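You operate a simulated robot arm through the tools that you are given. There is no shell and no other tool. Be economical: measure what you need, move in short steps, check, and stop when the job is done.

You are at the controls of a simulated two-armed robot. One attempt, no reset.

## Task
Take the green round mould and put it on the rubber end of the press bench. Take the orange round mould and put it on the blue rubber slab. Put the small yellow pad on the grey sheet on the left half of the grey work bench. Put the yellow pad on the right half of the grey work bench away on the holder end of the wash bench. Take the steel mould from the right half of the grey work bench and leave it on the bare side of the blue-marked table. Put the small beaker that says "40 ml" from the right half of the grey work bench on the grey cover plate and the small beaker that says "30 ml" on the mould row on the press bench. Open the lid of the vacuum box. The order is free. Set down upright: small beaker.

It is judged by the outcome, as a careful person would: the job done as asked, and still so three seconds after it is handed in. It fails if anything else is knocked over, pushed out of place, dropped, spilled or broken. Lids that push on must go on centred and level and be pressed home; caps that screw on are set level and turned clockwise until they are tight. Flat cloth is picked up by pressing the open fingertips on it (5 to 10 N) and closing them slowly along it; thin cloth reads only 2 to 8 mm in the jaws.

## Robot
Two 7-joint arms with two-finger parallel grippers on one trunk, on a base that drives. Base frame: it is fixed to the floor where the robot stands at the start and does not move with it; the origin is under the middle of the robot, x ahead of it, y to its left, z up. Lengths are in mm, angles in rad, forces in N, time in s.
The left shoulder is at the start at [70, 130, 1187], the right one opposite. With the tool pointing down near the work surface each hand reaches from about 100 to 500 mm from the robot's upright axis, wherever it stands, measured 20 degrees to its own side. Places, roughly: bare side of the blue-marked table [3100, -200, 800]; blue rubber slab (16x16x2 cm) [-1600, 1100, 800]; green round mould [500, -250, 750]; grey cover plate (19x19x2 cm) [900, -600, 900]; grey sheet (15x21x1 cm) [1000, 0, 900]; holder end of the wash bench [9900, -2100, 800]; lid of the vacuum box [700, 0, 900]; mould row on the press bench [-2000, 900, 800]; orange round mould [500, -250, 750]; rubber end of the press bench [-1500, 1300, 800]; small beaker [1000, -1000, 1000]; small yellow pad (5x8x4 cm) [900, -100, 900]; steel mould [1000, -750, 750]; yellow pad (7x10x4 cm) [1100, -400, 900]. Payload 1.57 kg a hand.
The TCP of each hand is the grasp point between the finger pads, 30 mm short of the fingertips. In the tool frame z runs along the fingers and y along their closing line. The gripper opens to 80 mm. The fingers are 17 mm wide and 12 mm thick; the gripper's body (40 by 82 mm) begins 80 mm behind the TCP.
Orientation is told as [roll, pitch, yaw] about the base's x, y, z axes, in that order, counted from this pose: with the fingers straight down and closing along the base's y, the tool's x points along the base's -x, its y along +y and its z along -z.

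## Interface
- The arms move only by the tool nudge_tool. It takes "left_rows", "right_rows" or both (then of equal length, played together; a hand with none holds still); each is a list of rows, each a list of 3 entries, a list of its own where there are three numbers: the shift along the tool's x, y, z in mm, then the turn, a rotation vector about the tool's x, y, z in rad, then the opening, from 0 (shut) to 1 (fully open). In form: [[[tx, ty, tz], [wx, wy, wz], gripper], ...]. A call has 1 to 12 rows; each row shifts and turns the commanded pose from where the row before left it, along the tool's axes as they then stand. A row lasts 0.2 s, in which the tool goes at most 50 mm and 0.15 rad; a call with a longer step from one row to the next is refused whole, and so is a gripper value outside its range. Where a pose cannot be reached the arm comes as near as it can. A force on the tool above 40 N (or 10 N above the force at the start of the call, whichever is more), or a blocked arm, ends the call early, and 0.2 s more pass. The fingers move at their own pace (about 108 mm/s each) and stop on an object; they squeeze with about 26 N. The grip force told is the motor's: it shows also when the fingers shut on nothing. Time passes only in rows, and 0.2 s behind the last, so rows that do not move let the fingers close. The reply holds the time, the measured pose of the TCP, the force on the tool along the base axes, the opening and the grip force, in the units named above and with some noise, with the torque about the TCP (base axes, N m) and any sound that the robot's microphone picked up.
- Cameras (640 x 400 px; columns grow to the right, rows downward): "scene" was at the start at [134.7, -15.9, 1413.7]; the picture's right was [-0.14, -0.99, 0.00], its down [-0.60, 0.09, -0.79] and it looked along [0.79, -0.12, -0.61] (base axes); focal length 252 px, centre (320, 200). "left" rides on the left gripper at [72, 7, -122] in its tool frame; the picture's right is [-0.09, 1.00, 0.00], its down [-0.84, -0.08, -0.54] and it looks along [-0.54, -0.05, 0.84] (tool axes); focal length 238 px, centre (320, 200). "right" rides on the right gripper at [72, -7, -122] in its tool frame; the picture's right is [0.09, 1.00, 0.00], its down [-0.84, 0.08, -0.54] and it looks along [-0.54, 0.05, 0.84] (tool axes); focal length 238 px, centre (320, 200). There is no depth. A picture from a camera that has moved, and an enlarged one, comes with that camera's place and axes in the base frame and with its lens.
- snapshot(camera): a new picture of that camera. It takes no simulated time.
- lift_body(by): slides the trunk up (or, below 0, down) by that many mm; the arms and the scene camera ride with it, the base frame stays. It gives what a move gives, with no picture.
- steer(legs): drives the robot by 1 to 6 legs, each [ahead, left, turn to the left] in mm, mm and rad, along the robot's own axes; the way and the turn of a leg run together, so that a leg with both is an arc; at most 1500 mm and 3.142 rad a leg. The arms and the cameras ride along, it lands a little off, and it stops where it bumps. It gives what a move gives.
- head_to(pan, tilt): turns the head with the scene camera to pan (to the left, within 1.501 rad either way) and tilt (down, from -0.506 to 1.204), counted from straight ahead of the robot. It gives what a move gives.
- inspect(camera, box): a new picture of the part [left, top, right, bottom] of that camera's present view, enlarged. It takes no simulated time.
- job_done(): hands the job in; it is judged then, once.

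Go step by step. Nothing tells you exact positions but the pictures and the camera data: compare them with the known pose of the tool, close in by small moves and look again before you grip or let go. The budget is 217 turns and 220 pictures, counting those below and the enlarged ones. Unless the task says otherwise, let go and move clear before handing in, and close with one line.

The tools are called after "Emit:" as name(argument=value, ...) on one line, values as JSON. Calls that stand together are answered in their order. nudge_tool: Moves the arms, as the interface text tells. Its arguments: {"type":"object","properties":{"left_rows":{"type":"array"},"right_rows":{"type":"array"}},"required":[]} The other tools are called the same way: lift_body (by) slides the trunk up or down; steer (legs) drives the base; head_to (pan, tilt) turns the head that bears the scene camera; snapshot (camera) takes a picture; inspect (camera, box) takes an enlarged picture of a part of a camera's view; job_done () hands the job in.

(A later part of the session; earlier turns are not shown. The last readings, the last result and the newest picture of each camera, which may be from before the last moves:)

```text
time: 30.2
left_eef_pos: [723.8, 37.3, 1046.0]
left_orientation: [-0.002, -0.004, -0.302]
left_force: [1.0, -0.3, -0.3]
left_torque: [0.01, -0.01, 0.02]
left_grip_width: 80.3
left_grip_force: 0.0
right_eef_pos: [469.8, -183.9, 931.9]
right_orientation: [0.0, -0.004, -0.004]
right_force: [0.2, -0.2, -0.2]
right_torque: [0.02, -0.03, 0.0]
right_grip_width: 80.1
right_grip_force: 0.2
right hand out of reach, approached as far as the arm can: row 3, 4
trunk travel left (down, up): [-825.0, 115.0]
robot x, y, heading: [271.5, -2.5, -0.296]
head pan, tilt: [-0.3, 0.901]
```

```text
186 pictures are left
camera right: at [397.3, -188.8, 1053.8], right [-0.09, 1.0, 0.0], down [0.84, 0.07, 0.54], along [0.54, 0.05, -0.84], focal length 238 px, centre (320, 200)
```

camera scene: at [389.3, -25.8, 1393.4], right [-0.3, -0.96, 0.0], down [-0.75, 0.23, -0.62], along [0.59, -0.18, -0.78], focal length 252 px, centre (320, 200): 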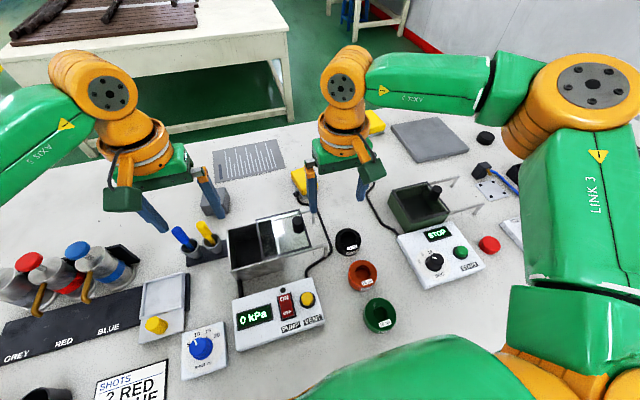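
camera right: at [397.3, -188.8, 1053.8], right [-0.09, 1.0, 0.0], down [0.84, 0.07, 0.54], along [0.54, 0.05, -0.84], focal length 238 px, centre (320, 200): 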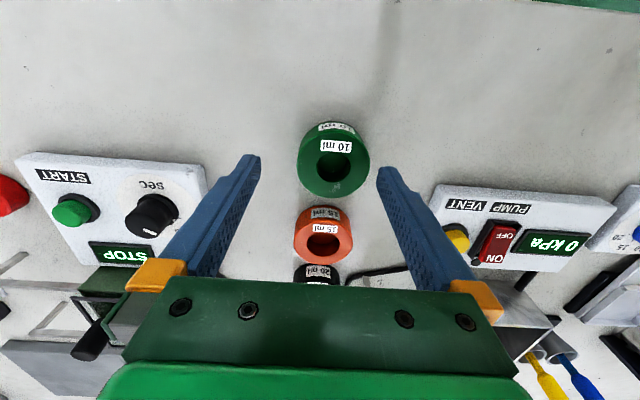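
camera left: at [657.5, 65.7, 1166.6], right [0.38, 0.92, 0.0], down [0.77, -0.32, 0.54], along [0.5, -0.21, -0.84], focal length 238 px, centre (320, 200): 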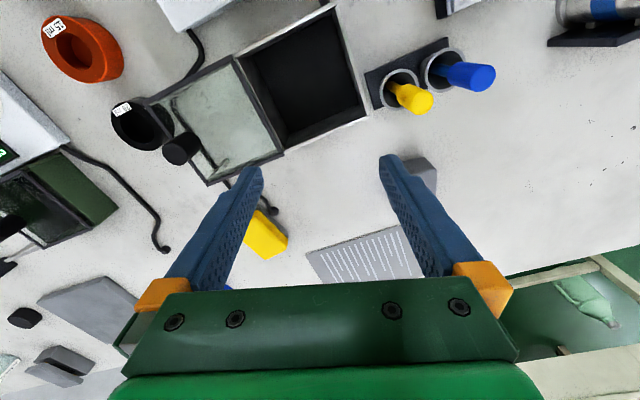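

Right arm is cramped at this heading. Raise, turn back and retreat to x≈110 so the mould lies at its natural angle.

Emit:
nudge_tool(right_rows=[[[0, 0, -40], [0, 0, 0], 1], [[0, 0, -40], [0, 0, 0], 1], [[0, -20, -40], [0, 0, 0], 1]], left_rows=[[[0, 0, -20], [0, 0, 0], 1], [[0, 0, -20], [0, 0, 0], 1], [[0, 0, -20], [0, 0, 0], 1]])

Emit:
steer(legs=[[0, 0, 0.3], [-165, 0, 0]])

Emit:
snapshot(camera="right")

```text
time: 31.0
left_eef_pos: [722.3, 37.1, 1108.3]
left_orientation: [0.0, -0.003, -0.304]
left_force: [-0.6, 0.3, 0.0]
left_torque: [-0.02, -0.02, -0.04]
left_grip_width: 80.2
left_grip_force: 0.0
right_eef_pos: [469.3, -203.2, 1053.0]
right_orientation: [0.004, -0.004, 0.001]
right_force: [0.9, 0.0, -0.7]
right_torque: [0.02, 0.03, 0.0]
right_grip_width: 80.3
right_grip_force: 0.1
trunk travel left (down, up): [-825.0, 115.0]
robot x, y, heading: [268.2, 5.9, -0.302]
head pan, tilt: [-0.3, 0.901]
```

```text
time: 33.4
left_eef_pos: [531.7, 169.5, 1106.2]
left_orientation: [0.0, -0.002, -0.005]
left_force: [0.7, 0.6, -0.2]
left_torque: [0.01, -0.02, 0.03]
left_grip_width: 80.0
left_grip_force: 0.1
right_eef_pos: [359.3, -133.5, 1052.7]
right_orientation: [0.001, -0.001, 0.295]
right_force: [0.1, -0.5, -0.2]
right_torque: [-0.01, -0.01, -0.03]
right_grip_width: 80.3
right_grip_force: 0.1
trunk travel left (down, up): [-825.0, 115.0]
robot x, y, heading: [106.4, 0.9, -0.007]
head pan, tilt: [-0.3, 0.901]
```

```text
185 pictures are left
camera right: at [293.0, -159.8, 1173.8], right [-0.38, 0.93, 0.0], down [0.78, 0.32, 0.54], along [0.5, 0.21, -0.84], focal length 238 px, centre (320, 200)
```

right: 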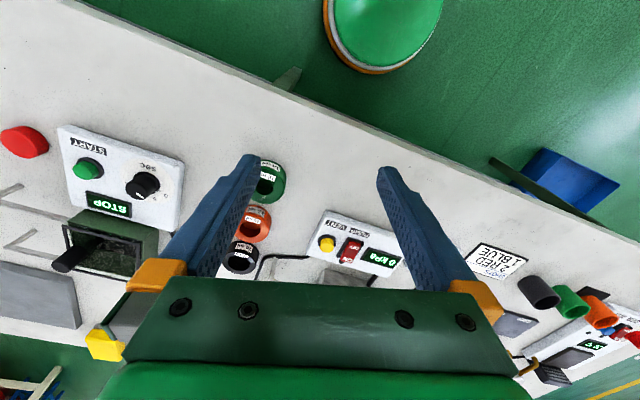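

Straighten the tool and move above the green mould.

Emit:
nudge_tool(right_rows=[[[0, 0, 0], [0, 0, 0.1], 1], [[0, 0, 0], [0, 0, 0.1], 1], [[0, 0, 0], [0, 0, 0.095], 1], [[-28, -9.5, 28], [0, 0, 0], 1], [[-28, -9.5, 28], [0, 0, 0], 1], [[-28, -9.5, 28], [0, 0, 0], 1], [[-28, -9.5, 28], [0, 0, 0], 1], [[0, 0, 0], [0, 0, 0], 1]])

Emit:
snapshot(camera="right")

```text
time: 35.2
left_eef_pos: [528.7, 170.3, 1108.1]
left_orientation: [0.0, -0.003, -0.006]
left_force: [-0.9, 0.2, -0.5]
left_torque: [-0.02, 0.0, -0.01]
left_grip_width: 79.8
left_grip_force: 0.0
right_eef_pos: [470.2, -172.9, 941.5]
right_orientation: [0.001, -0.004, 0.001]
right_force: [-0.2, 1.0, 1.0]
right_torque: [0.03, 0.0, -0.02]
right_grip_width: 80.2
right_grip_force: 0.1
trunk travel left (down, up): [-825.0, 115.0]
robot x, y, heading: [104.2, -2.1, 0.003]
head pan, tilt: [-0.3, 0.901]
```

```text
184 pictures are left
camera right: at [397.2, -177.8, 1062.4], right [-0.09, 1.0, 0.0], down [0.84, 0.08, 0.54], along [0.54, 0.05, -0.84], focal length 238 px, centre (320, 200)
```

right: 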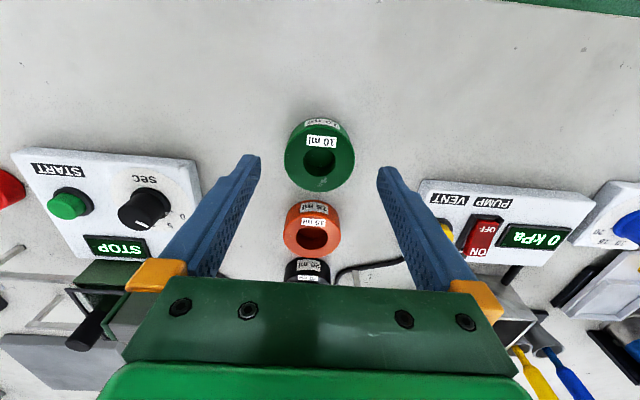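

Centred. Descend to TCP z≈888 and grip.

Emit:
nudge_tool(right_rows=[[[-2, 1, 25], [0, 0, 0], 1], [[0, 0, 20], [0, 0, 0], 1], [[0, 0, 5], [0, 0, 0], 1], [[0, 0, 3], [0, 0, 0], 1], [[0, 0, 0], [0, 0, 0], 1]])

Emit:
snapshot(camera="right")

```text
time: 36.4
left_eef_pos: [528.6, 169.2, 1107.0]
left_orientation: [0.001, -0.003, -0.006]
left_force: [-0.8, -0.2, 0.3]
left_torque: [0.0, 0.03, 0.01]
left_grip_width: 80.1
left_grip_force: 0.2
right_eef_pos: [459.4, -182.0, 901.7]
right_orientation: [0.003, -0.003, -0.001]
right_force: [0.6, -0.3, 0.0]
right_torque: [0.0, 0.03, 0.02]
right_grip_width: 80.0
right_grip_force: 0.1
right hand out of reach, approached as far as the arm can: row 2, 3
trunk travel left (down, up): [-825.0, 115.0]
robot x, y, heading: [104.1, -3.6, -0.0]
head pan, tilt: [-0.3, 0.901]
```

```text
183 pictures are left
camera right: at [387.7, -187.5, 1023.0], right [-0.09, 1.0, 0.0], down [0.84, 0.08, 0.54], along [0.54, 0.05, -0.84], focal length 238 px, centre (320, 200)
```

right: 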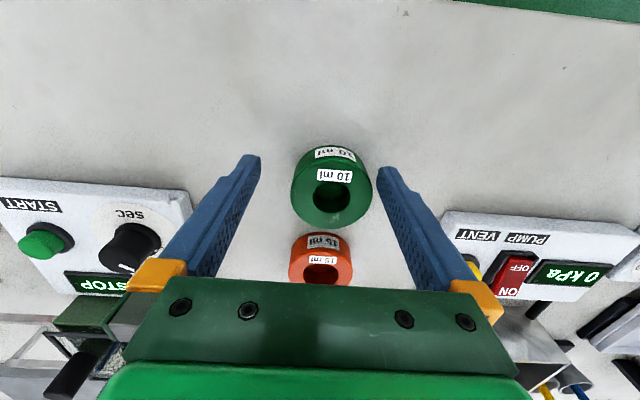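

The right arm reaches poorly at low z from this trunk height. I'll raise the hands and lower the trunk.

Emit:
nudge_tool(right_rows=[[[0, 0, -45], [0, 0, 0], 1], [[0, 0, -45], [0, 0, 0], 1], [[0, -10, -45], [0, 0, 0], 1], [[0, -10, -45], [0, 0, 0], 1]], left_rows=[[[15, 0, -30], [0, 0, 0], 1], [[15, 0, -30], [0, 0, 0], 1], [[15, 0, -30], [0, 0, 0], 1], [[15, 0, 0], [0, 0, 0], 1]])

Emit:
lift_body(by=-150)

Emit:
snapshot(camera="right")

Emit:
snapshot(camera="scene")

```text
time: 37.4
left_eef_pos: [466.7, 169.0, 1197.7]
left_orientation: [-0.002, -0.004, -0.005]
left_force: [-0.1, -0.7, -0.1]
left_torque: [0.0, -0.01, -0.04]
left_grip_width: 80.1
left_grip_force: 0.0
right_eef_pos: [459.3, -201.2, 1079.9]
right_orientation: [0.001, -0.004, 0.001]
right_force: [-0.8, -0.1, 0.4]
right_torque: [0.0, 0.01, 0.02]
right_grip_width: 80.2
right_grip_force: 0.1
trunk travel left (down, up): [-825.0, 115.0]
robot x, y, heading: [107.8, 3.6, -0.003]
head pan, tilt: [-0.3, 0.901]
```

```text
time: 39.1
left_eef_pos: [467.4, 171.3, 1046.8]
left_orientation: [-0.001, -0.004, -0.004]
left_force: [-0.1, -0.4, 0.5]
left_torque: [-0.03, 0.04, -0.02]
left_grip_width: 80.0
left_grip_force: 0.1
right_eef_pos: [460.8, -202.0, 930.3]
right_orientation: [0.002, -0.004, -0.001]
right_force: [-0.2, -0.7, 1.3]
right_torque: [-0.01, -0.03, 0.02]
right_grip_width: 79.8
right_grip_force: 0.1
trunk travel left (down, up): [-675.0, 265.0]
robot x, y, heading: [103.7, 0.1, -0.0]
head pan, tilt: [-0.3, 0.901]
```

```text
182 pictures are left
camera right: at [387.6, -207.4, 1051.3], right [-0.09, 1.0, 0.0], down [0.84, 0.08, 0.54], along [0.54, 0.05, -0.84], focal length 238 px, centre (320, 200)
```

right: 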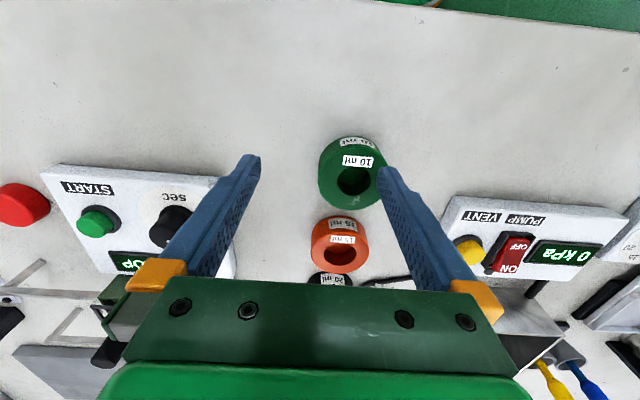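

```text
181 pictures are left
camera scene: at [224.8, -25.3, 1243.5], right [-0.3, -0.95, 0.0], down [-0.75, 0.23, -0.62], along [0.59, -0.19, -0.78], focal length 252 px, centre (320, 200)
```

scene: 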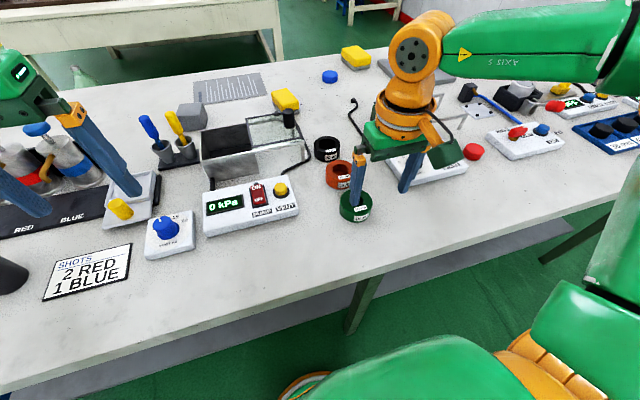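

Now align over the green mould and descend.

Emit:
nudge_tool(right_rows=[[[-6, 15, 0], [0, 0, 0], 1], [[-6, 15, 0], [0, 0, 0], 1], [[0, 0, 15], [0, 0, 0], 1], [[0, 0, 15], [0, 0, 0], 1], [[0, 0, 6], [0, 0, 0], 1], [[0, 0, 4], [0, 0, 0], 1], [[0, 0, 0], [0, 0, 0], 1]])

Emit:
snapshot(camera="right")

```text
time: 40.7
left_eef_pos: [468.0, 170.7, 1046.9]
left_orientation: [0.0, -0.003, -0.005]
left_force: [0.2, -0.1, 0.9]
left_torque: [-0.02, 0.0, 0.01]
left_grip_width: 79.9
left_grip_force: 0.1
right_eef_pos: [472.2, -171.5, 889.9]
right_orientation: [0.001, -0.003, 0.0]
right_force: [1.0, 0.2, 0.5]
right_torque: [0.03, 0.01, 0.05]
right_grip_width: 79.8
right_grip_force: 0.1
trunk travel left (down, up): [-675.0, 265.0]
robot x, y, heading: [103.5, 1.4, -0.003]
head pan, tilt: [-0.3, 0.901]
```

```text
180 pictures are left
camera right: at [399.6, -177.2, 1011.3], right [-0.09, 1.0, 0.0], down [0.84, 0.08, 0.54], along [0.54, 0.05, -0.84], focal length 238 px, centre (320, 200)
```

right: 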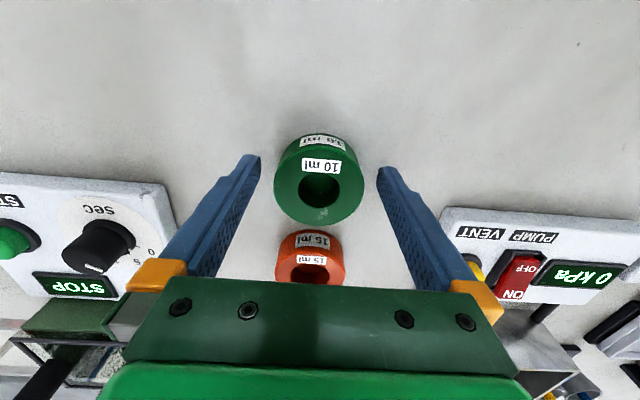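

Centred. Lower 4 mm more, grip, and lift.

Emit:
nudge_tool(right_rows=[[[0, 0, 4], [0, 0, 0], 1], [[0, 0, 0], [0, 0, 0], 0.5], [[0, 0, 0], [0, 0, 0], 0.5], [[0, 0, 0], [0, 0, 0], 0.5], [[0, 0, -10], [0, 0, 0], 0.5], [[0, 0, -30], [0, 0, 0], 0.5], [[0, 0, -40], [0, 0, 0], 0.5], [[0, -30, -30], [0, 0, 0], 0.5], [[0, -30, 0], [0, 0, 0], 0.5]])

Emit:
snapshot(camera="right")

```text
time: 42.7
left_eef_pos: [469.0, 168.8, 1048.4]
left_orientation: [-0.002, -0.004, -0.006]
left_force: [0.4, -0.5, -0.9]
left_torque: [0.03, 0.02, -0.02]
left_grip_width: 80.0
left_grip_force: 0.1
right_eef_pos: [472.0, -234.1, 997.0]
right_orientation: [0.002, -0.001, -0.001]
right_force: [-0.2, -0.4, -1.2]
right_torque: [0.0, 0.01, 0.01]
right_grip_width: 58.8
right_grip_force: 26.1
trunk travel left (down, up): [-675.0, 265.0]
robot x, y, heading: [102.3, -0.3, -0.007]
head pan, tilt: [-0.3, 0.901]
```

```text
179 pictures are left
camera right: at [398.9, -240.1, 1118.0], right [-0.09, 1.0, 0.0], down [0.84, 0.08, 0.54], along [0.54, 0.05, -0.84], focal length 238 px, centre (320, 200)
```

right: 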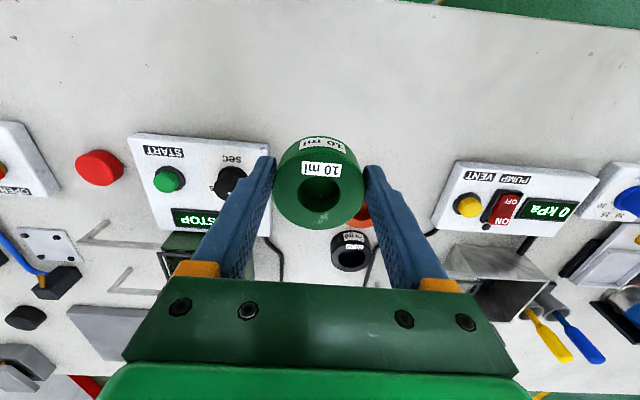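

Green mould held. Shift the robot 300 mm right so the left hand can take the orange one.

Emit:
steer(legs=[[15, -300, 0]])

Emit:
snapshot(camera="left")

Emit:
snapshot(camera="scene")

```text
time: 44.8
left_eef_pos: [481.9, -129.7, 1046.8]
left_orientation: [-0.002, -0.004, -0.004]
left_force: [0.5, -0.3, 0.6]
left_torque: [0.0, -0.01, 0.02]
left_grip_width: 79.8
left_grip_force: 0.0
right_eef_pos: [485.0, -532.1, 996.0]
right_orientation: [-0.001, -0.001, 0.002]
right_force: [-0.1, 0.4, -0.9]
right_torque: [0.01, 0.03, 0.0]
right_grip_width: 59.2
right_grip_force: 25.8
trunk travel left (down, up): [-675.0, 265.0]
robot x, y, heading: [121.2, -295.7, -0.004]
head pan, tilt: [-0.3, 0.901]
```

```text
178 pictures are left
camera left: at [410.3, -120.9, 1167.6], right [0.1, 1.0, 0.0], down [0.83, -0.08, 0.54], along [0.54, -0.05, -0.84], focal length 238 px, centre (320, 200)
```

left: 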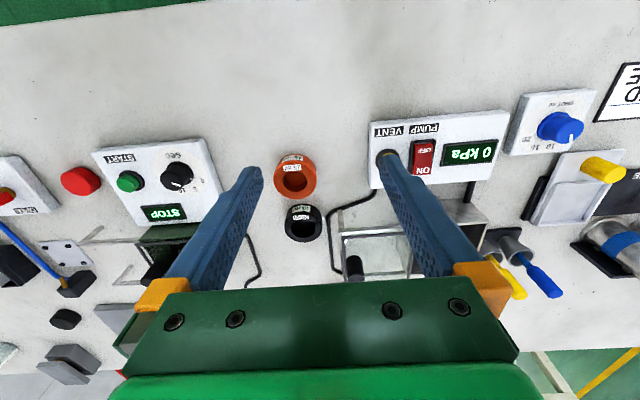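

```text
177 pictures are left
camera scene: at [239.2, -324.0, 1243.4], right [-0.3, -0.95, 0.0], down [-0.75, 0.23, -0.62], along [0.59, -0.19, -0.78], focal length 252 px, centre (320, 200)
```

scene: 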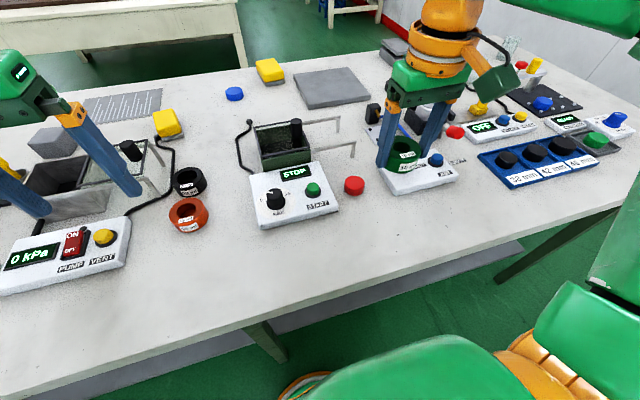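

Orange at ≈(555,−168). Move left hand above it.

Emit:
nudge_tool(left_rows=[[[-24, -12.7, 36], [0, 0, 0], 1], [[-24, -12.7, 36], [0, 0, 0], 1], [[-24, -12.7, 36], [0, 0, 0], 1], [[0, 0, 0], [0, 0, 0], 1]])

Emit:
snapshot(camera="left")

```text
time: 45.8
left_eef_pos: [552.8, -167.6, 938.1]
left_orientation: [0.001, -0.002, -0.005]
left_force: [0.6, 0.6, 0.1]
left_torque: [0.0, -0.01, 0.0]
left_grip_width: 80.5
left_grip_force: 0.1
right_eef_pos: [484.7, -531.9, 998.0]
right_orientation: [0.002, -0.004, -0.001]
right_force: [-0.2, 0.0, -2.2]
right_torque: [0.01, 0.03, -0.03]
right_grip_width: 59.2
right_grip_force: 26.0
trunk travel left (down, up): [-675.0, 265.0]
robot x, y, heading: [117.5, -295.8, -0.002]
head pan, tilt: [-0.3, 0.901]
```

```text
176 pictures are left
camera left: at [481.2, -160.2, 1059.1], right [0.1, 1.0, 0.0], down [0.83, -0.08, 0.54], along [0.54, -0.05, -0.84], focal length 238 px, centre (320, 200)
```

left: 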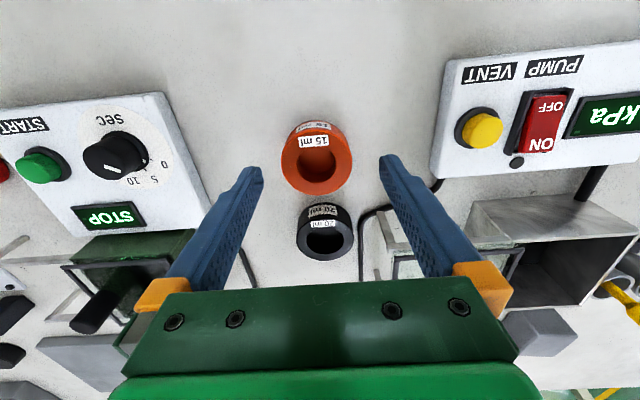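

Aligned; descend, grip and lift orange.

Emit:
nudge_tool(left_rows=[[[-2, -1.5, 25], [0, 0, 0], 1], [[0, 0, 20], [0, 0, 0], 1], [[0, 0, 7], [0, 0, 0], 1], [[0, 0, 0], [0, 0, 0], 0.5], [[0, 0, 0], [0, 0, 0], 0.5], [[0, 0, 0], [0, 0, 0], 0.5], [[0, 0, -10], [0, 0, 0], 0.5], [[0, 0, -40], [0, 0, 0], 0.5], [[0, 0, -45], [0, 0, 0], 0.5], [[30, 0, -30], [0, 0, 0], 0.5]])

Emit:
snapshot(camera="left")

```text
time: 48.0
left_eef_pos: [524.2, -168.8, 1013.0]
left_orientation: [-0.002, -0.003, -0.002]
left_force: [-0.2, 0.0, -0.8]
left_torque: [0.0, 0.0, 0.0]
left_grip_width: 58.9
left_grip_force: 26.5
right_eef_pos: [484.3, -531.0, 996.8]
right_orientation: [0.002, -0.001, 0.002]
right_force: [-0.2, -1.0, -1.1]
right_torque: [0.0, -0.06, 0.0]
right_grip_width: 59.0
right_grip_force: 26.0
trunk travel left (down, up): [-675.0, 265.0]
robot x, y, heading: [120.3, -297.2, -0.004]
head pan, tilt: [-0.3, 0.901]
```

```text
175 pictures are left
camera left: at [451.8, -160.4, 1133.7], right [0.1, 1.0, 0.0], down [0.83, -0.08, 0.55], along [0.54, -0.05, -0.84], focal length 238 px, centre (320, 200)
```

left: 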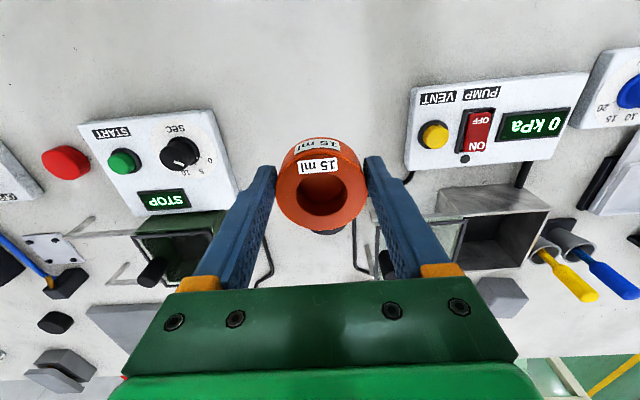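

Both moulds held. Back away to x≈−100 and turn left to look for the press bench.

Emit:
steer(legs=[[-220, 0, 0], [0, 0, 1.57]])

Emit:
head_to(pan=0.9, tilt=0.35)

Emit:
snapshot(camera="scene")

```text
time: 53.5
left_eef_pos: [-226.8, 111.8, 1012.6]
left_orientation: [-0.001, -0.003, 1.549]
left_force: [-0.2, -1.2, -1.8]
left_torque: [-0.04, 0.02, 0.03]
left_grip_width: 58.8
left_grip_force: 26.7
right_eef_pos: [136.1, 65.0, 995.9]
right_orientation: [0.001, -0.001, 1.554]
right_force: [0.1, 0.3, -1.3]
right_torque: [0.0, -0.02, 0.0]
right_grip_width: 58.9
right_grip_force: 25.6
trunk travel left (down, up): [-675.0, 265.0]
robot x, y, heading: [-101.7, -299.1, 1.55]
head pan, tilt: [-0.3, 0.901]
```

```text
time: 54.9
left_eef_pos: [-226.9, 111.6, 1011.0]
left_orientation: [0.0, -0.001, 1.549]
left_force: [-0.5, -0.1, -1.9]
left_torque: [-0.05, 0.01, 0.01]
left_grip_width: 59.0
left_grip_force: 25.9
right_eef_pos: [136.2, 65.5, 996.4]
right_orientation: [0.002, -0.002, 1.552]
right_force: [0.6, 0.4, -1.3]
right_torque: [-0.01, 0.0, 0.02]
right_grip_width: 59.2
right_grip_force: 26.5
trunk travel left (down, up): [-675.0, 265.0]
robot x, y, heading: [-102.3, -297.9, 1.543]
head pan, tilt: [0.901, 0.351]
```

```text
174 pictures are left
camera scene: at [-175.6, -191.3, 1290.9], right [0.64, 0.77, 0.0], down [0.26, -0.22, -0.94], along [-0.72, 0.6, -0.34], focal length 252 px, centre (320, 200)
```

scene: 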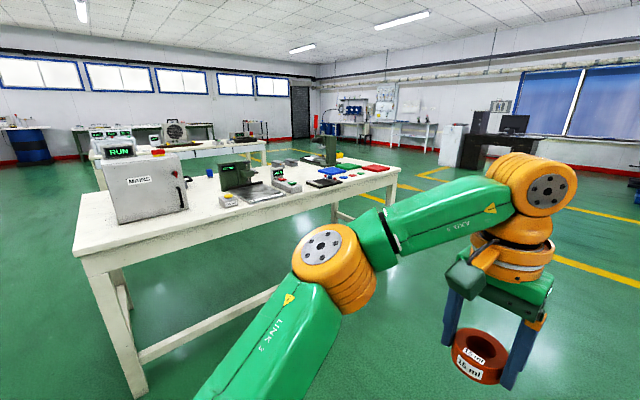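

The press bench is ahead-left, its coloured slabs on the far right end. Zoom in.

Emit:
inspect(camera="scene", box=[200, 120, 420, 240])

```text
2.91 times, centred on (310, 180) of scene
camera zoom: at [-175.6, -191.3, 1290.9], right [0.64, 0.77, 0.0], down [0.26, -0.22, -0.94], along [-0.72, 0.6, -0.34], focal length 733 px, centre (349, 258)
```

zoom: 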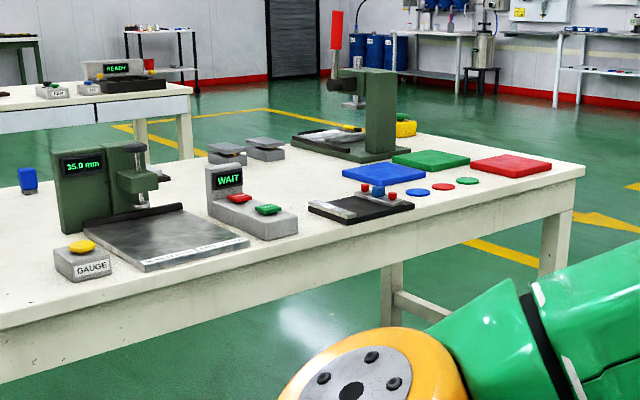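

Front edge of the press bench runs along y at x≈−1200, slabs at x −1400…−1560, y 1080–1400. Drive there facing −x.

Emit:
steer(legs=[[1450, 0, 0], [0, 0, 1.598], [420, 0, 0]])

Emit:
head_to(pan=0.0, tilt=0.65)

Emit:
snapshot(camera="scene")

```text
time: 68.2
left_eef_pos: [-891.7, 1028.1, 1011.7]
left_orientation: [-0.001, -0.004, 3.14]
left_force: [0.0, 0.4, -1.8]
left_torque: [0.01, 0.01, -0.02]
left_grip_width: 58.2
left_grip_force: 25.9
right_eef_pos: [-850.5, 1391.6, 997.5]
right_orientation: [0.002, -0.004, -3.139]
right_force: [0.9, -1.0, -1.5]
right_torque: [0.01, -0.04, -0.03]
right_grip_width: 58.6
right_grip_force: 26.4
trunk travel left (down, up): [-675.0, 265.0]
robot x, y, heading: [-484.2, 1158.4, 3.134]
head pan, tilt: [0.901, 0.351]
```

```text
time: 69.4
left_eef_pos: [-890.7, 1027.7, 1012.6]
left_orientation: [0.0, -0.001, 3.141]
left_force: [-1.1, 0.1, -1.7]
left_torque: [0.0, -0.01, 0.02]
left_grip_width: 58.3
left_grip_force: 25.8
right_eef_pos: [-850.6, 1391.4, 996.8]
right_orientation: [0.002, -0.002, -3.14]
right_force: [0.1, 0.4, -1.4]
right_torque: [-0.01, -0.01, 0.04]
right_grip_width: 59.0
right_grip_force: 26.2
trunk travel left (down, up): [-675.0, 265.0]
robot x, y, heading: [-483.1, 1159.9, 3.146]
head pan, tilt: [0.0, 0.649]
```

```text
172 pictures are left
camera scene: at [-622.3, 1155.9, 1263.9], right [0.0, 1.0, 0.0], down [0.6, 0.0, -0.8], along [-0.8, 0.0, -0.6], focal length 252 px, centre (320, 200)
```

scene: 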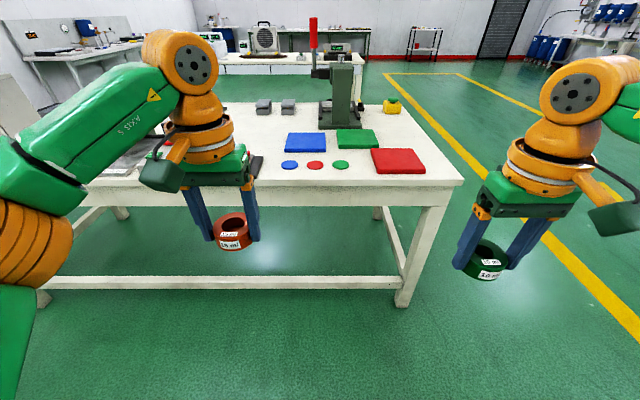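

Emit:
inspect(camera="scene", box=[230, 80, 470, 220])

Emit:
steer(legs=[[250, 0, 0]])

Emit:
snapshot(camera="scene")

Emit:
snapshot(camera="left")

```text
2.67 times, centred on (350, 150) of scene
camera zoom: at [-622.3, 1155.9, 1263.9], right [0.0, 1.0, 0.0], down [0.6, 0.0, -0.8], along [-0.8, 0.0, -0.6], focal length 672 px, centre (240, 333)
```

zoom: 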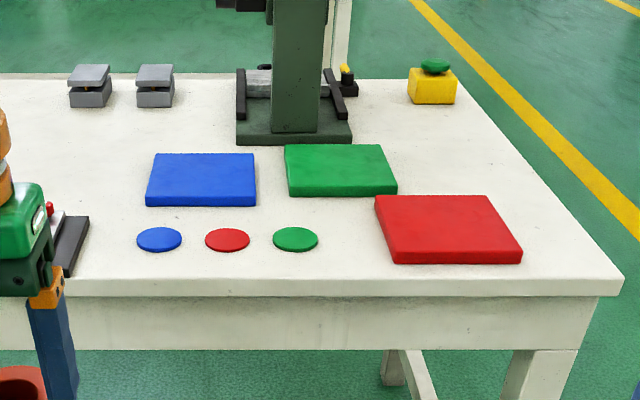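

```text
time: 71.2
left_eef_pos: [-1144.1, 1028.2, 1012.4]
left_orientation: [0.0, -0.001, 3.138]
left_force: [-0.2, -0.7, -1.7]
left_torque: [0.01, -0.02, 0.0]
left_grip_width: 58.4
left_grip_force: 26.5
right_eef_pos: [-1104.7, 1392.5, 995.7]
right_orientation: [0.002, -0.003, -3.142]
right_force: [0.2, 0.0, -1.9]
right_torque: [-0.03, 0.0, 0.02]
right_grip_width: 58.8
right_grip_force: 26.5
trunk travel left (down, up): [-675.0, 265.0]
robot x, y, heading: [-736.5, 1161.4, 3.143]
head pan, tilt: [0.0, 0.649]
```

```text
170 pictures are left
camera scene: at [-875.0, 1156.6, 1264.0], right [0.0, 1.0, 0.0], down [0.6, 0.0, -0.8], along [-0.8, 0.0, -0.6], focal length 252 px, centre (320, 200)
```

scene: 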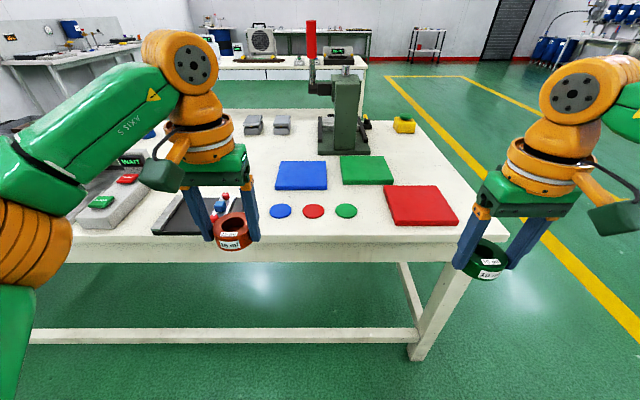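

```text
169 pictures are left
camera left: at [-1071.5, 1022.4, 1133.1], right [-0.1, -1.0, 0.0], down [-0.83, 0.08, 0.55], along [-0.54, 0.05, -0.84], focal length 238 px, centre (320, 200)
```

left: 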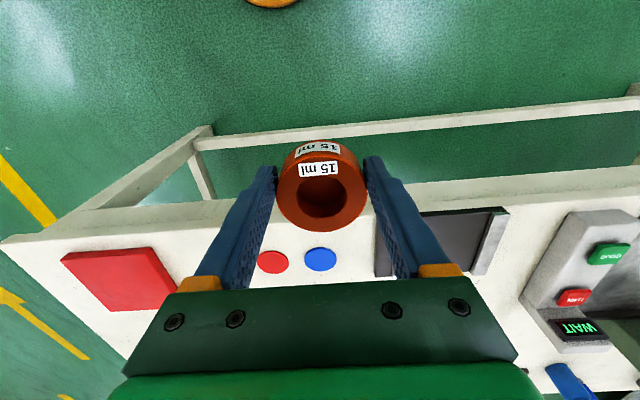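

Blue slab ≈(−1565,1100, top ~845); a bare spot for the green mould on the rubber end ≈(−1440,1302). Drive closer.

Emit:
steer(legs=[[200, 0, 0], [150, 0, 0]])

Emit:
snapshot(camera="scene")

Emit:
snapshot(camera="left")

Emit:
snapshot(camera="right")

```text
time: 73.8
left_eef_pos: [-1491.4, 1027.5, 1012.6]
left_orientation: [0.0, -0.006, 3.14]
left_force: [-0.1, -0.2, -1.2]
left_torque: [-0.01, -0.01, -0.03]
left_grip_width: 58.2
left_grip_force: 25.7
right_eef_pos: [-1452.6, 1391.9, 997.2]
right_orientation: [0.0, -0.004, -3.137]
right_force: [0.1, 0.2, -1.6]
right_torque: [0.0, 0.02, 0.0]
right_grip_width: 59.0
right_grip_force: 25.8
trunk travel left (down, up): [-675.0, 265.0]
robot x, y, heading: [-1085.4, 1159.4, 3.145]
head pan, tilt: [0.0, 0.649]
```

```text
168 pictures are left
camera scene: at [-1222.9, 1156.8, 1264.2], right [0.0, 1.0, 0.0], down [0.6, 0.0, -0.8], along [-0.8, 0.0, -0.6], focal length 252 px, centre (320, 200)
```

scene: 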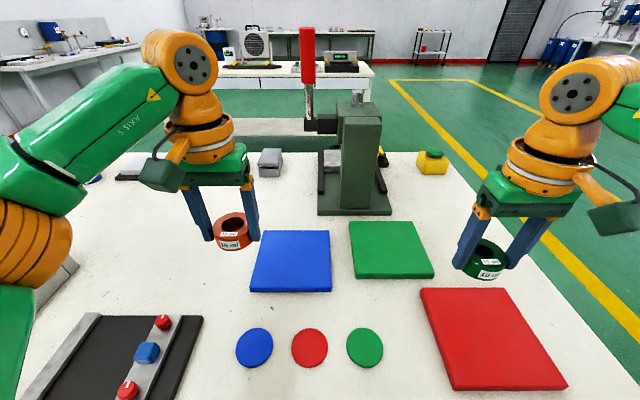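

```text
167 pictures are left
camera left: at [-1419.3, 1022.2, 1133.5], right [-0.09, -1.0, 0.0], down [-0.83, 0.08, 0.55], along [-0.54, 0.05, -0.84], focal length 238 px, centre (320, 200)
```

left: 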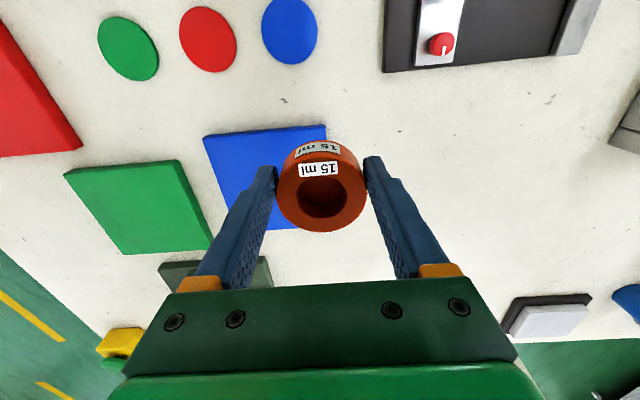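

```text
166 pictures are left
camera right: at [-1380.8, 1400.8, 1118.6], right [0.1, -1.0, 0.0], down [-0.83, -0.08, 0.55], along [-0.54, -0.05, -0.84], focal length 238 px, centre (320, 200)
```

right: 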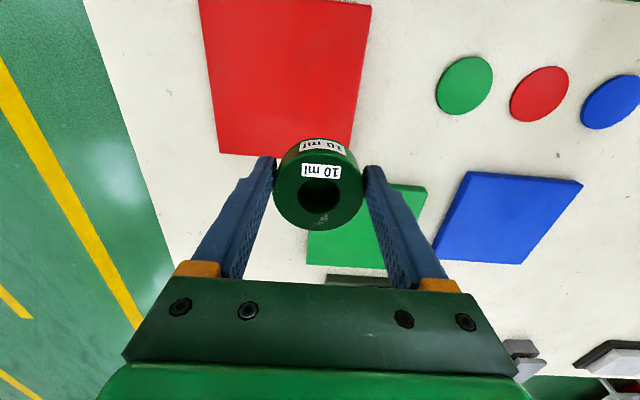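

Drive 60 mm closer, then put the orange mould above the blue slab centre (−1580,1099).

Emit:
steer(legs=[[60, 0, 0]])

Emit:
nudge_tool(left_rows=[[[-10, -24, 20], [0, 0, 0], 0.5], [[-10, -24, 20], [0, 0, 0], 0.5], [[-8, -23, 20], [0, 0, 0], 0.5], [[0, 0, 20], [0, 0, 0], 0.5], [[0, 0, 0], [0, 0, 0], 0.5]])

Emit:
snapshot(camera="left")

Emit:
snapshot(camera="scene")

```text
time: 74.8
left_eef_pos: [-1545.9, 1028.6, 1010.3]
left_orientation: [-0.002, -0.001, 3.14]
left_force: [-0.2, 0.3, -1.3]
left_torque: [0.02, -0.03, -0.03]
left_grip_width: 58.4
left_grip_force: 26.5
right_eef_pos: [-1507.6, 1393.6, 994.6]
right_orientation: [0.004, 0.001, -3.136]
right_force: [-0.2, 0.1, -0.8]
right_torque: [-0.02, -0.08, 0.01]
right_grip_width: 59.0
right_grip_force: 26.4
trunk travel left (down, up): [-675.0, 265.0]
robot x, y, heading: [-1136.7, 1155.1, 3.144]
head pan, tilt: [0.0, 0.649]
stopped in leg 1: the robot was blocked; the commanded pose is now the measured one
```

```text
time: 76.0
left_eef_pos: [-1571.4, 1099.0, 932.0]
left_orientation: [0.0, -0.004, 3.14]
left_force: [-0.2, 0.3, -1.5]
left_torque: [0.03, -0.03, 0.0]
left_grip_width: 58.2
left_grip_force: 25.6
right_eef_pos: [-1503.7, 1392.2, 996.0]
right_orientation: [0.002, 0.0, -3.138]
right_force: [-0.1, 0.3, -1.4]
right_torque: [0.01, -0.02, 0.01]
right_grip_width: 59.0
right_grip_force: 26.1
trunk travel left (down, up): [-675.0, 265.0]
robot x, y, heading: [-1134.2, 1161.1, 3.145]
head pan, tilt: [0.0, 0.649]
```

```text
165 pictures are left
camera left: at [-1498.1, 1093.2, 1053.7], right [-0.09, -1.0, 0.0], down [-0.83, 0.08, 0.54], along [-0.54, 0.05, -0.84], focal length 238 px, centre (320, 200)
```

left: 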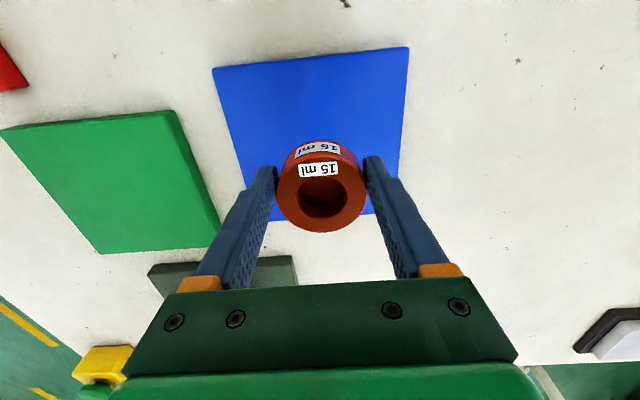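

```text
164 pictures are left
camera scene: at [-1274.5, 1156.9, 1263.8], right [0.0, 1.0, 0.0], down [0.61, 0.0, -0.8], along [-0.8, 0.0, -0.61], focal length 252 px, centre (320, 200)
```

scene: 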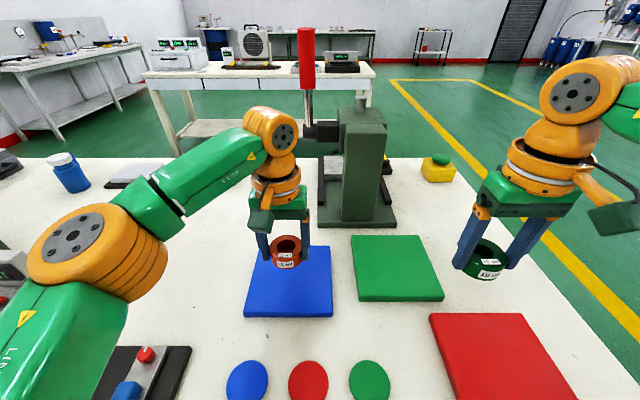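

Above the slab. Descend gently until contact.

Emit:
nudge_tool(left_rows=[[[-8, 0, 20], [0, 0, 0], 0.5], [[0, 0, 18], [0, 0, 0], 0.5], [[0, 0, 4], [0, 0, 0], 0.5], [[0, 0, 3], [0, 0, 0], 0.5], [[0, 0, 0], [0, 0, 0], 0.5]])

Emit:
inspect(camera="scene", box=[230, 200, 350, 330])

```text
time: 77.2
left_eef_pos: [-1578.5, 1099.3, 887.2]
left_orientation: [0.001, -0.003, 3.14]
left_force: [0.4, -0.5, -0.8]
left_torque: [-0.03, 0.0, -0.02]
left_grip_width: 58.3
left_grip_force: 25.4
right_eef_pos: [-1503.7, 1392.7, 996.3]
right_orientation: [0.001, -0.001, -3.138]
right_force: [-0.2, 0.0, -2.6]
right_torque: [0.0, -0.02, 0.02]
right_grip_width: 58.8
right_grip_force: 25.8
trunk travel left (down, up): [-675.0, 265.0]
robot x, y, heading: [-1134.8, 1163.2, 3.14]
head pan, tilt: [0.0, 0.649]
```

```text
3.08 times, centred on (290, 265) of scene
camera zoom: at [-1274.4, 1156.8, 1263.9], right [0.0, 1.0, 0.0], down [0.61, 0.0, -0.8], along [-0.8, 0.0, -0.61], focal length 776 px, centre (412, 0)
```

zoom: 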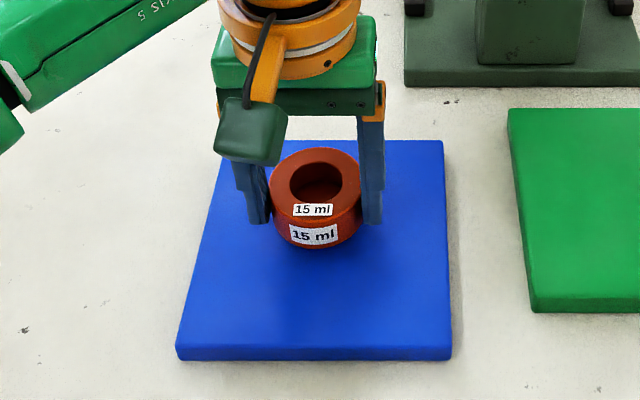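

Still free. Continue down in 3 mm steps.

Emit:
nudge_tool(left_rows=[[[2, 0, 3], [0, 0, 0], 0.5], [[2, 0, 3], [0, 0, 0], 0.5], [[0, 0, 0], [0, 0, 0], 0.5]])

Emit:
nudge_tool(left_rows=[[[0, 0, 2.5], [0, 0, 0], 0.5], [[0, 0, 2.5], [0, 0, 0], 0.5], [[0, 0, 0], [0, 0, 0], 0.5]])

```text
time: 78.0
left_eef_pos: [-1574.6, 1099.1, 881.4]
left_orientation: [-0.001, -0.004, 3.142]
left_force: [0.1, 0.1, -1.1]
left_torque: [0.03, -0.01, 0.0]
left_grip_width: 58.2
left_grip_force: 26.2
right_eef_pos: [-1503.2, 1392.0, 997.2]
right_orientation: [0.0, -0.004, -3.138]
right_force: [0.7, 0.6, -1.4]
right_torque: [0.04, -0.04, -0.04]
right_grip_width: 58.9
right_grip_force: 26.2
trunk travel left (down, up): [-675.0, 265.0]
robot x, y, heading: [-1138.4, 1160.4, 3.142]
head pan, tilt: [0.0, 0.649]
```

```text
time: 78.8
left_eef_pos: [-1575.0, 1099.9, 876.4]
left_orientation: [0.0, -0.004, 3.141]
left_force: [0.0, 0.1, -1.3]
left_torque: [0.01, -0.03, -0.03]
left_grip_width: 58.1
left_grip_force: 26.1
right_eef_pos: [-1503.5, 1392.4, 995.6]
right_orientation: [0.001, -0.002, -3.139]
right_force: [-0.1, 0.6, -2.1]
right_torque: [-0.02, -0.02, 0.03]
right_grip_width: 58.9
right_grip_force: 26.1
trunk travel left (down, up): [-675.0, 265.0]
robot x, y, heading: [-1137.4, 1161.4, 3.144]
head pan, tilt: [0.0, 0.649]
```

Emit:
nudge_tool(left_rows=[[[0, 0, 2.5], [0, 0, 0], 0.5], [[0, 0, 2.5], [0, 0, 0], 0.5], [[0, 0, 0], [0, 0, 0], 0.5]])

Emit:
nudge_tool(left_rows=[[[0, 0, 2.5], [0, 0, 0], 0.5], [[0, 0, 2.5], [0, 0, 0], 0.5], [[0, 0, 0], [0, 0, 0], 0.5]])

Emit:
inspect(camera="scene", box=[230, 200, 350, 330])

```text
time: 79.6
left_eef_pos: [-1573.6, 1099.8, 873.6]
left_orientation: [-0.003, -0.006, 3.14]
left_force: [-5.1, -1.1, 15.7]
left_torque: [-0.06, 0.31, 0.01]
left_grip_width: 58.0
left_grip_force: 25.8
right_eef_pos: [-1501.6, 1392.2, 998.2]
right_orientation: [0.003, -0.002, -3.138]
right_force: [0.2, 0.4, -1.3]
right_torque: [0.03, 0.02, 0.0]
right_grip_width: 58.7
right_grip_force: 26.0
trunk travel left (down, up): [-675.0, 265.0]
robot x, y, heading: [-1133.6, 1159.7, 3.143]
head pan, tilt: [0.0, 0.649]
```

```text
time: 80.4
left_eef_pos: [-1571.4, 1098.8, 869.5]
left_orientation: [-0.002, -0.007, 3.14]
left_force: [0.8, -1.5, 19.7]
left_torque: [-0.09, 0.15, -0.01]
left_grip_width: 57.2
left_grip_force: 26.1
right_eef_pos: [-1499.9, 1392.4, 997.9]
right_orientation: [0.002, -0.007, -3.138]
right_force: [-0.4, -0.6, -1.2]
right_torque: [-0.01, -0.02, 0.03]
right_grip_width: 58.9
right_grip_force: 25.9
trunk travel left (down, up): [-675.0, 265.0]
robot x, y, heading: [-1134.2, 1157.7, -3.14]
head pan, tilt: [0.0, 0.649]
```

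```text
3.08 times, centred on (290, 265) of scene
camera zoom: at [-1269.1, 1156.8, 1264.6], right [0.0, 1.0, 0.0], down [0.6, 0.0, -0.8], along [-0.8, 0.0, -0.6], focal length 776 px, centre (412, 0)
```

zoom: 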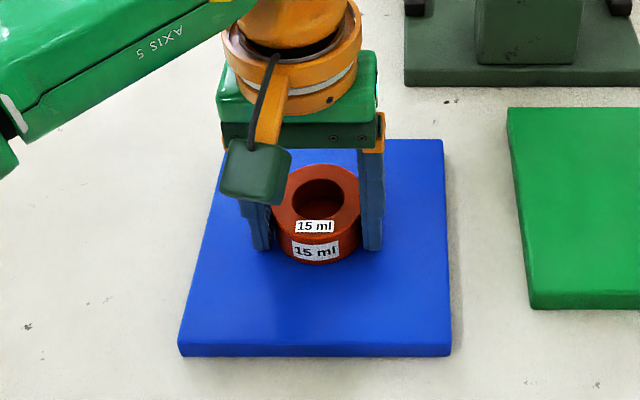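

Seated on the slab. Release and lift the left hand clear; then move the right hand over the bare spot.

Emit:
nudge_tool(left_rows=[[[0, 0, -1.5], [0, 0, 0], 0.5], [[0, 0, 0], [0, 0, 0], 1], [[0, 0, 0], [0, 0, 0], 1], [[0, 0, -20], [0, 0, 0], 1], [[0, 0, -40], [0, 0, 0], 1], [[0, 0, -45], [0, 0, 0], 1], [[0, 20, -20], [0, 0, 0], 1], [[0, 0, 0], [0, 0, 0], 1]])

Emit:
nudge_tool(right_rows=[[[7, 26, 20], [0, 0, 0], 0.5], [[7, 26, 20], [0, 0, 0], 0.5], [[7, 26, 20], [0, 0, 0], 0.5], [[3, 24, 20], [0, 0, 0], 0.5], [[0, 0, 0], [0, 0, 0], 0.5]])

Emit:
snapshot(camera="right")

Emit:
snapshot(camera="scene")

```text
time: 82.2
left_eef_pos: [-1574.0, 1081.2, 994.3]
left_orientation: [0.0, -0.003, 3.141]
left_force: [-0.1, 0.4, 0.9]
left_torque: [-0.01, -0.02, 0.03]
left_grip_width: 80.2
left_grip_force: 0.1
right_eef_pos: [-1503.3, 1392.3, 997.1]
right_orientation: [0.002, -0.001, -3.138]
right_force: [0.4, 0.0, -1.4]
right_torque: [0.02, -0.04, 0.01]
right_grip_width: 58.8
right_grip_force: 26.1
trunk travel left (down, up): [-675.0, 265.0]
robot x, y, heading: [-1132.5, 1157.7, 3.141]
head pan, tilt: [0.0, 0.649]
```

```text
time: 83.4
left_eef_pos: [-1573.7, 1079.9, 993.4]
left_orientation: [0.0, -0.003, 3.139]
left_force: [0.0, -0.5, 0.0]
left_torque: [0.02, -0.01, -0.01]
left_grip_width: 79.9
left_grip_force: 0.1
right_eef_pos: [-1480.0, 1289.5, 917.1]
right_orientation: [0.003, -0.003, -3.138]
right_force: [-0.3, 1.1, -1.6]
right_torque: [0.0, -0.02, 0.02]
right_grip_width: 58.8
right_grip_force: 25.8
trunk travel left (down, up): [-675.0, 265.0]
robot x, y, heading: [-1137.8, 1162.2, 3.143]
head pan, tilt: [0.0, 0.649]
```

```text
161 pictures are left
camera right: at [-1407.7, 1297.9, 1037.8], right [0.1, -1.0, 0.0], down [-0.83, -0.08, 0.54], along [-0.54, -0.05, -0.84], focal length 238 px, centre (320, 200)
```

right: 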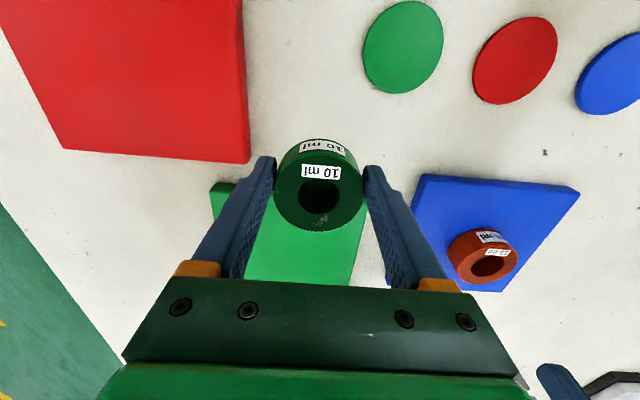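

```text
160 pictures are left
camera scene: at [-1273.7, 1157.0, 1264.0], right [0.0, 1.0, 0.0], down [0.6, 0.0, -0.8], along [-0.8, 0.0, -0.6], focal length 252 px, centre (320, 200)
```

scene: 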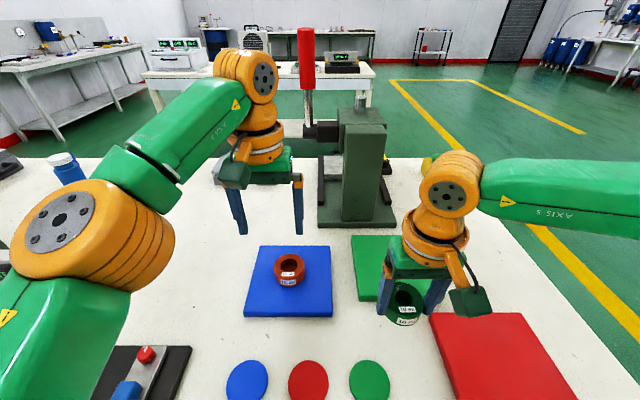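

Good spot. Lower the green mould onto the bare surface (expected contact at TCP z≈854).

Emit:
nudge_tool(right_rows=[[[6, 0, 20], [0, 0, 0], 0.5], [[0, 0, 20], [0, 0, 0], 0.5], [[0, 0, 10], [0, 0, 0], 0.5], [[0, 0, 5], [0, 0, 0], 0.5], [[0, 0, 0], [0, 0, 0], 0.5]])

Emit:
nudge_tool(right_rows=[[[0, 0, 2.5], [0, 0, 0], 0.5], [[0, 0, 2.5], [0, 0, 0], 0.5], [[0, 0, 0], [0, 0, 0], 0.5]])

Emit:
nudge_tool(right_rows=[[[0, 0, 2.5], [0, 0, 0], 0.5], [[0, 0, 2.5], [0, 0, 0], 0.5], [[0, 0, 0], [0, 0, 0], 0.5]])

```text
time: 84.6
left_eef_pos: [-1576.2, 1081.0, 993.8]
left_orientation: [-0.001, -0.002, 3.14]
left_force: [0.3, 0.2, 0.2]
left_torque: [-0.04, 0.02, -0.02]
left_grip_width: 79.9
left_grip_force: 0.1
right_eef_pos: [-1473.2, 1291.1, 861.4]
right_orientation: [0.003, -0.003, -3.139]
right_force: [-1.0, 0.1, -1.4]
right_torque: [0.0, -0.03, -0.01]
right_grip_width: 58.8
right_grip_force: 25.8
trunk travel left (down, up): [-675.0, 265.0]
robot x, y, heading: [-1134.6, 1156.9, 3.145]
head pan, tilt: [0.0, 0.649]
```

```text
time: 85.4
left_eef_pos: [-1574.4, 1079.7, 994.4]
left_orientation: [-0.002, -0.003, 3.141]
left_force: [-0.5, 0.1, -0.4]
left_torque: [0.0, -0.04, 0.02]
left_grip_width: 80.2
left_grip_force: 0.0
right_eef_pos: [-1473.2, 1290.4, 856.1]
right_orientation: [0.003, -0.002, -3.138]
right_force: [0.4, 0.2, -1.3]
right_torque: [0.02, -0.03, -0.02]
right_grip_width: 58.5
right_grip_force: 26.0
trunk travel left (down, up): [-675.0, 265.0]
robot x, y, heading: [-1138.9, 1156.5, 3.143]
head pan, tilt: [0.0, 0.649]
```

```text
time: 86.2
left_eef_pos: [-1572.8, 1078.8, 995.5]
left_orientation: [-0.003, -0.006, 3.138]
left_force: [-0.6, -0.7, 0.2]
left_torque: [-0.03, -0.01, 0.0]
left_grip_width: 79.8
left_grip_force: 0.0
right_eef_pos: [-1471.8, 1289.5, 853.7]
right_orientation: [0.001, -0.007, -3.137]
right_force: [-0.9, 2.1, 19.1]
right_torque: [0.07, 0.24, -0.02]
right_grip_width: 58.4
right_grip_force: 25.5
trunk travel left (down, up): [-675.0, 265.0]
robot x, y, heading: [-1135.3, 1163.7, 3.145]
head pan, tilt: [0.0, 0.649]
```

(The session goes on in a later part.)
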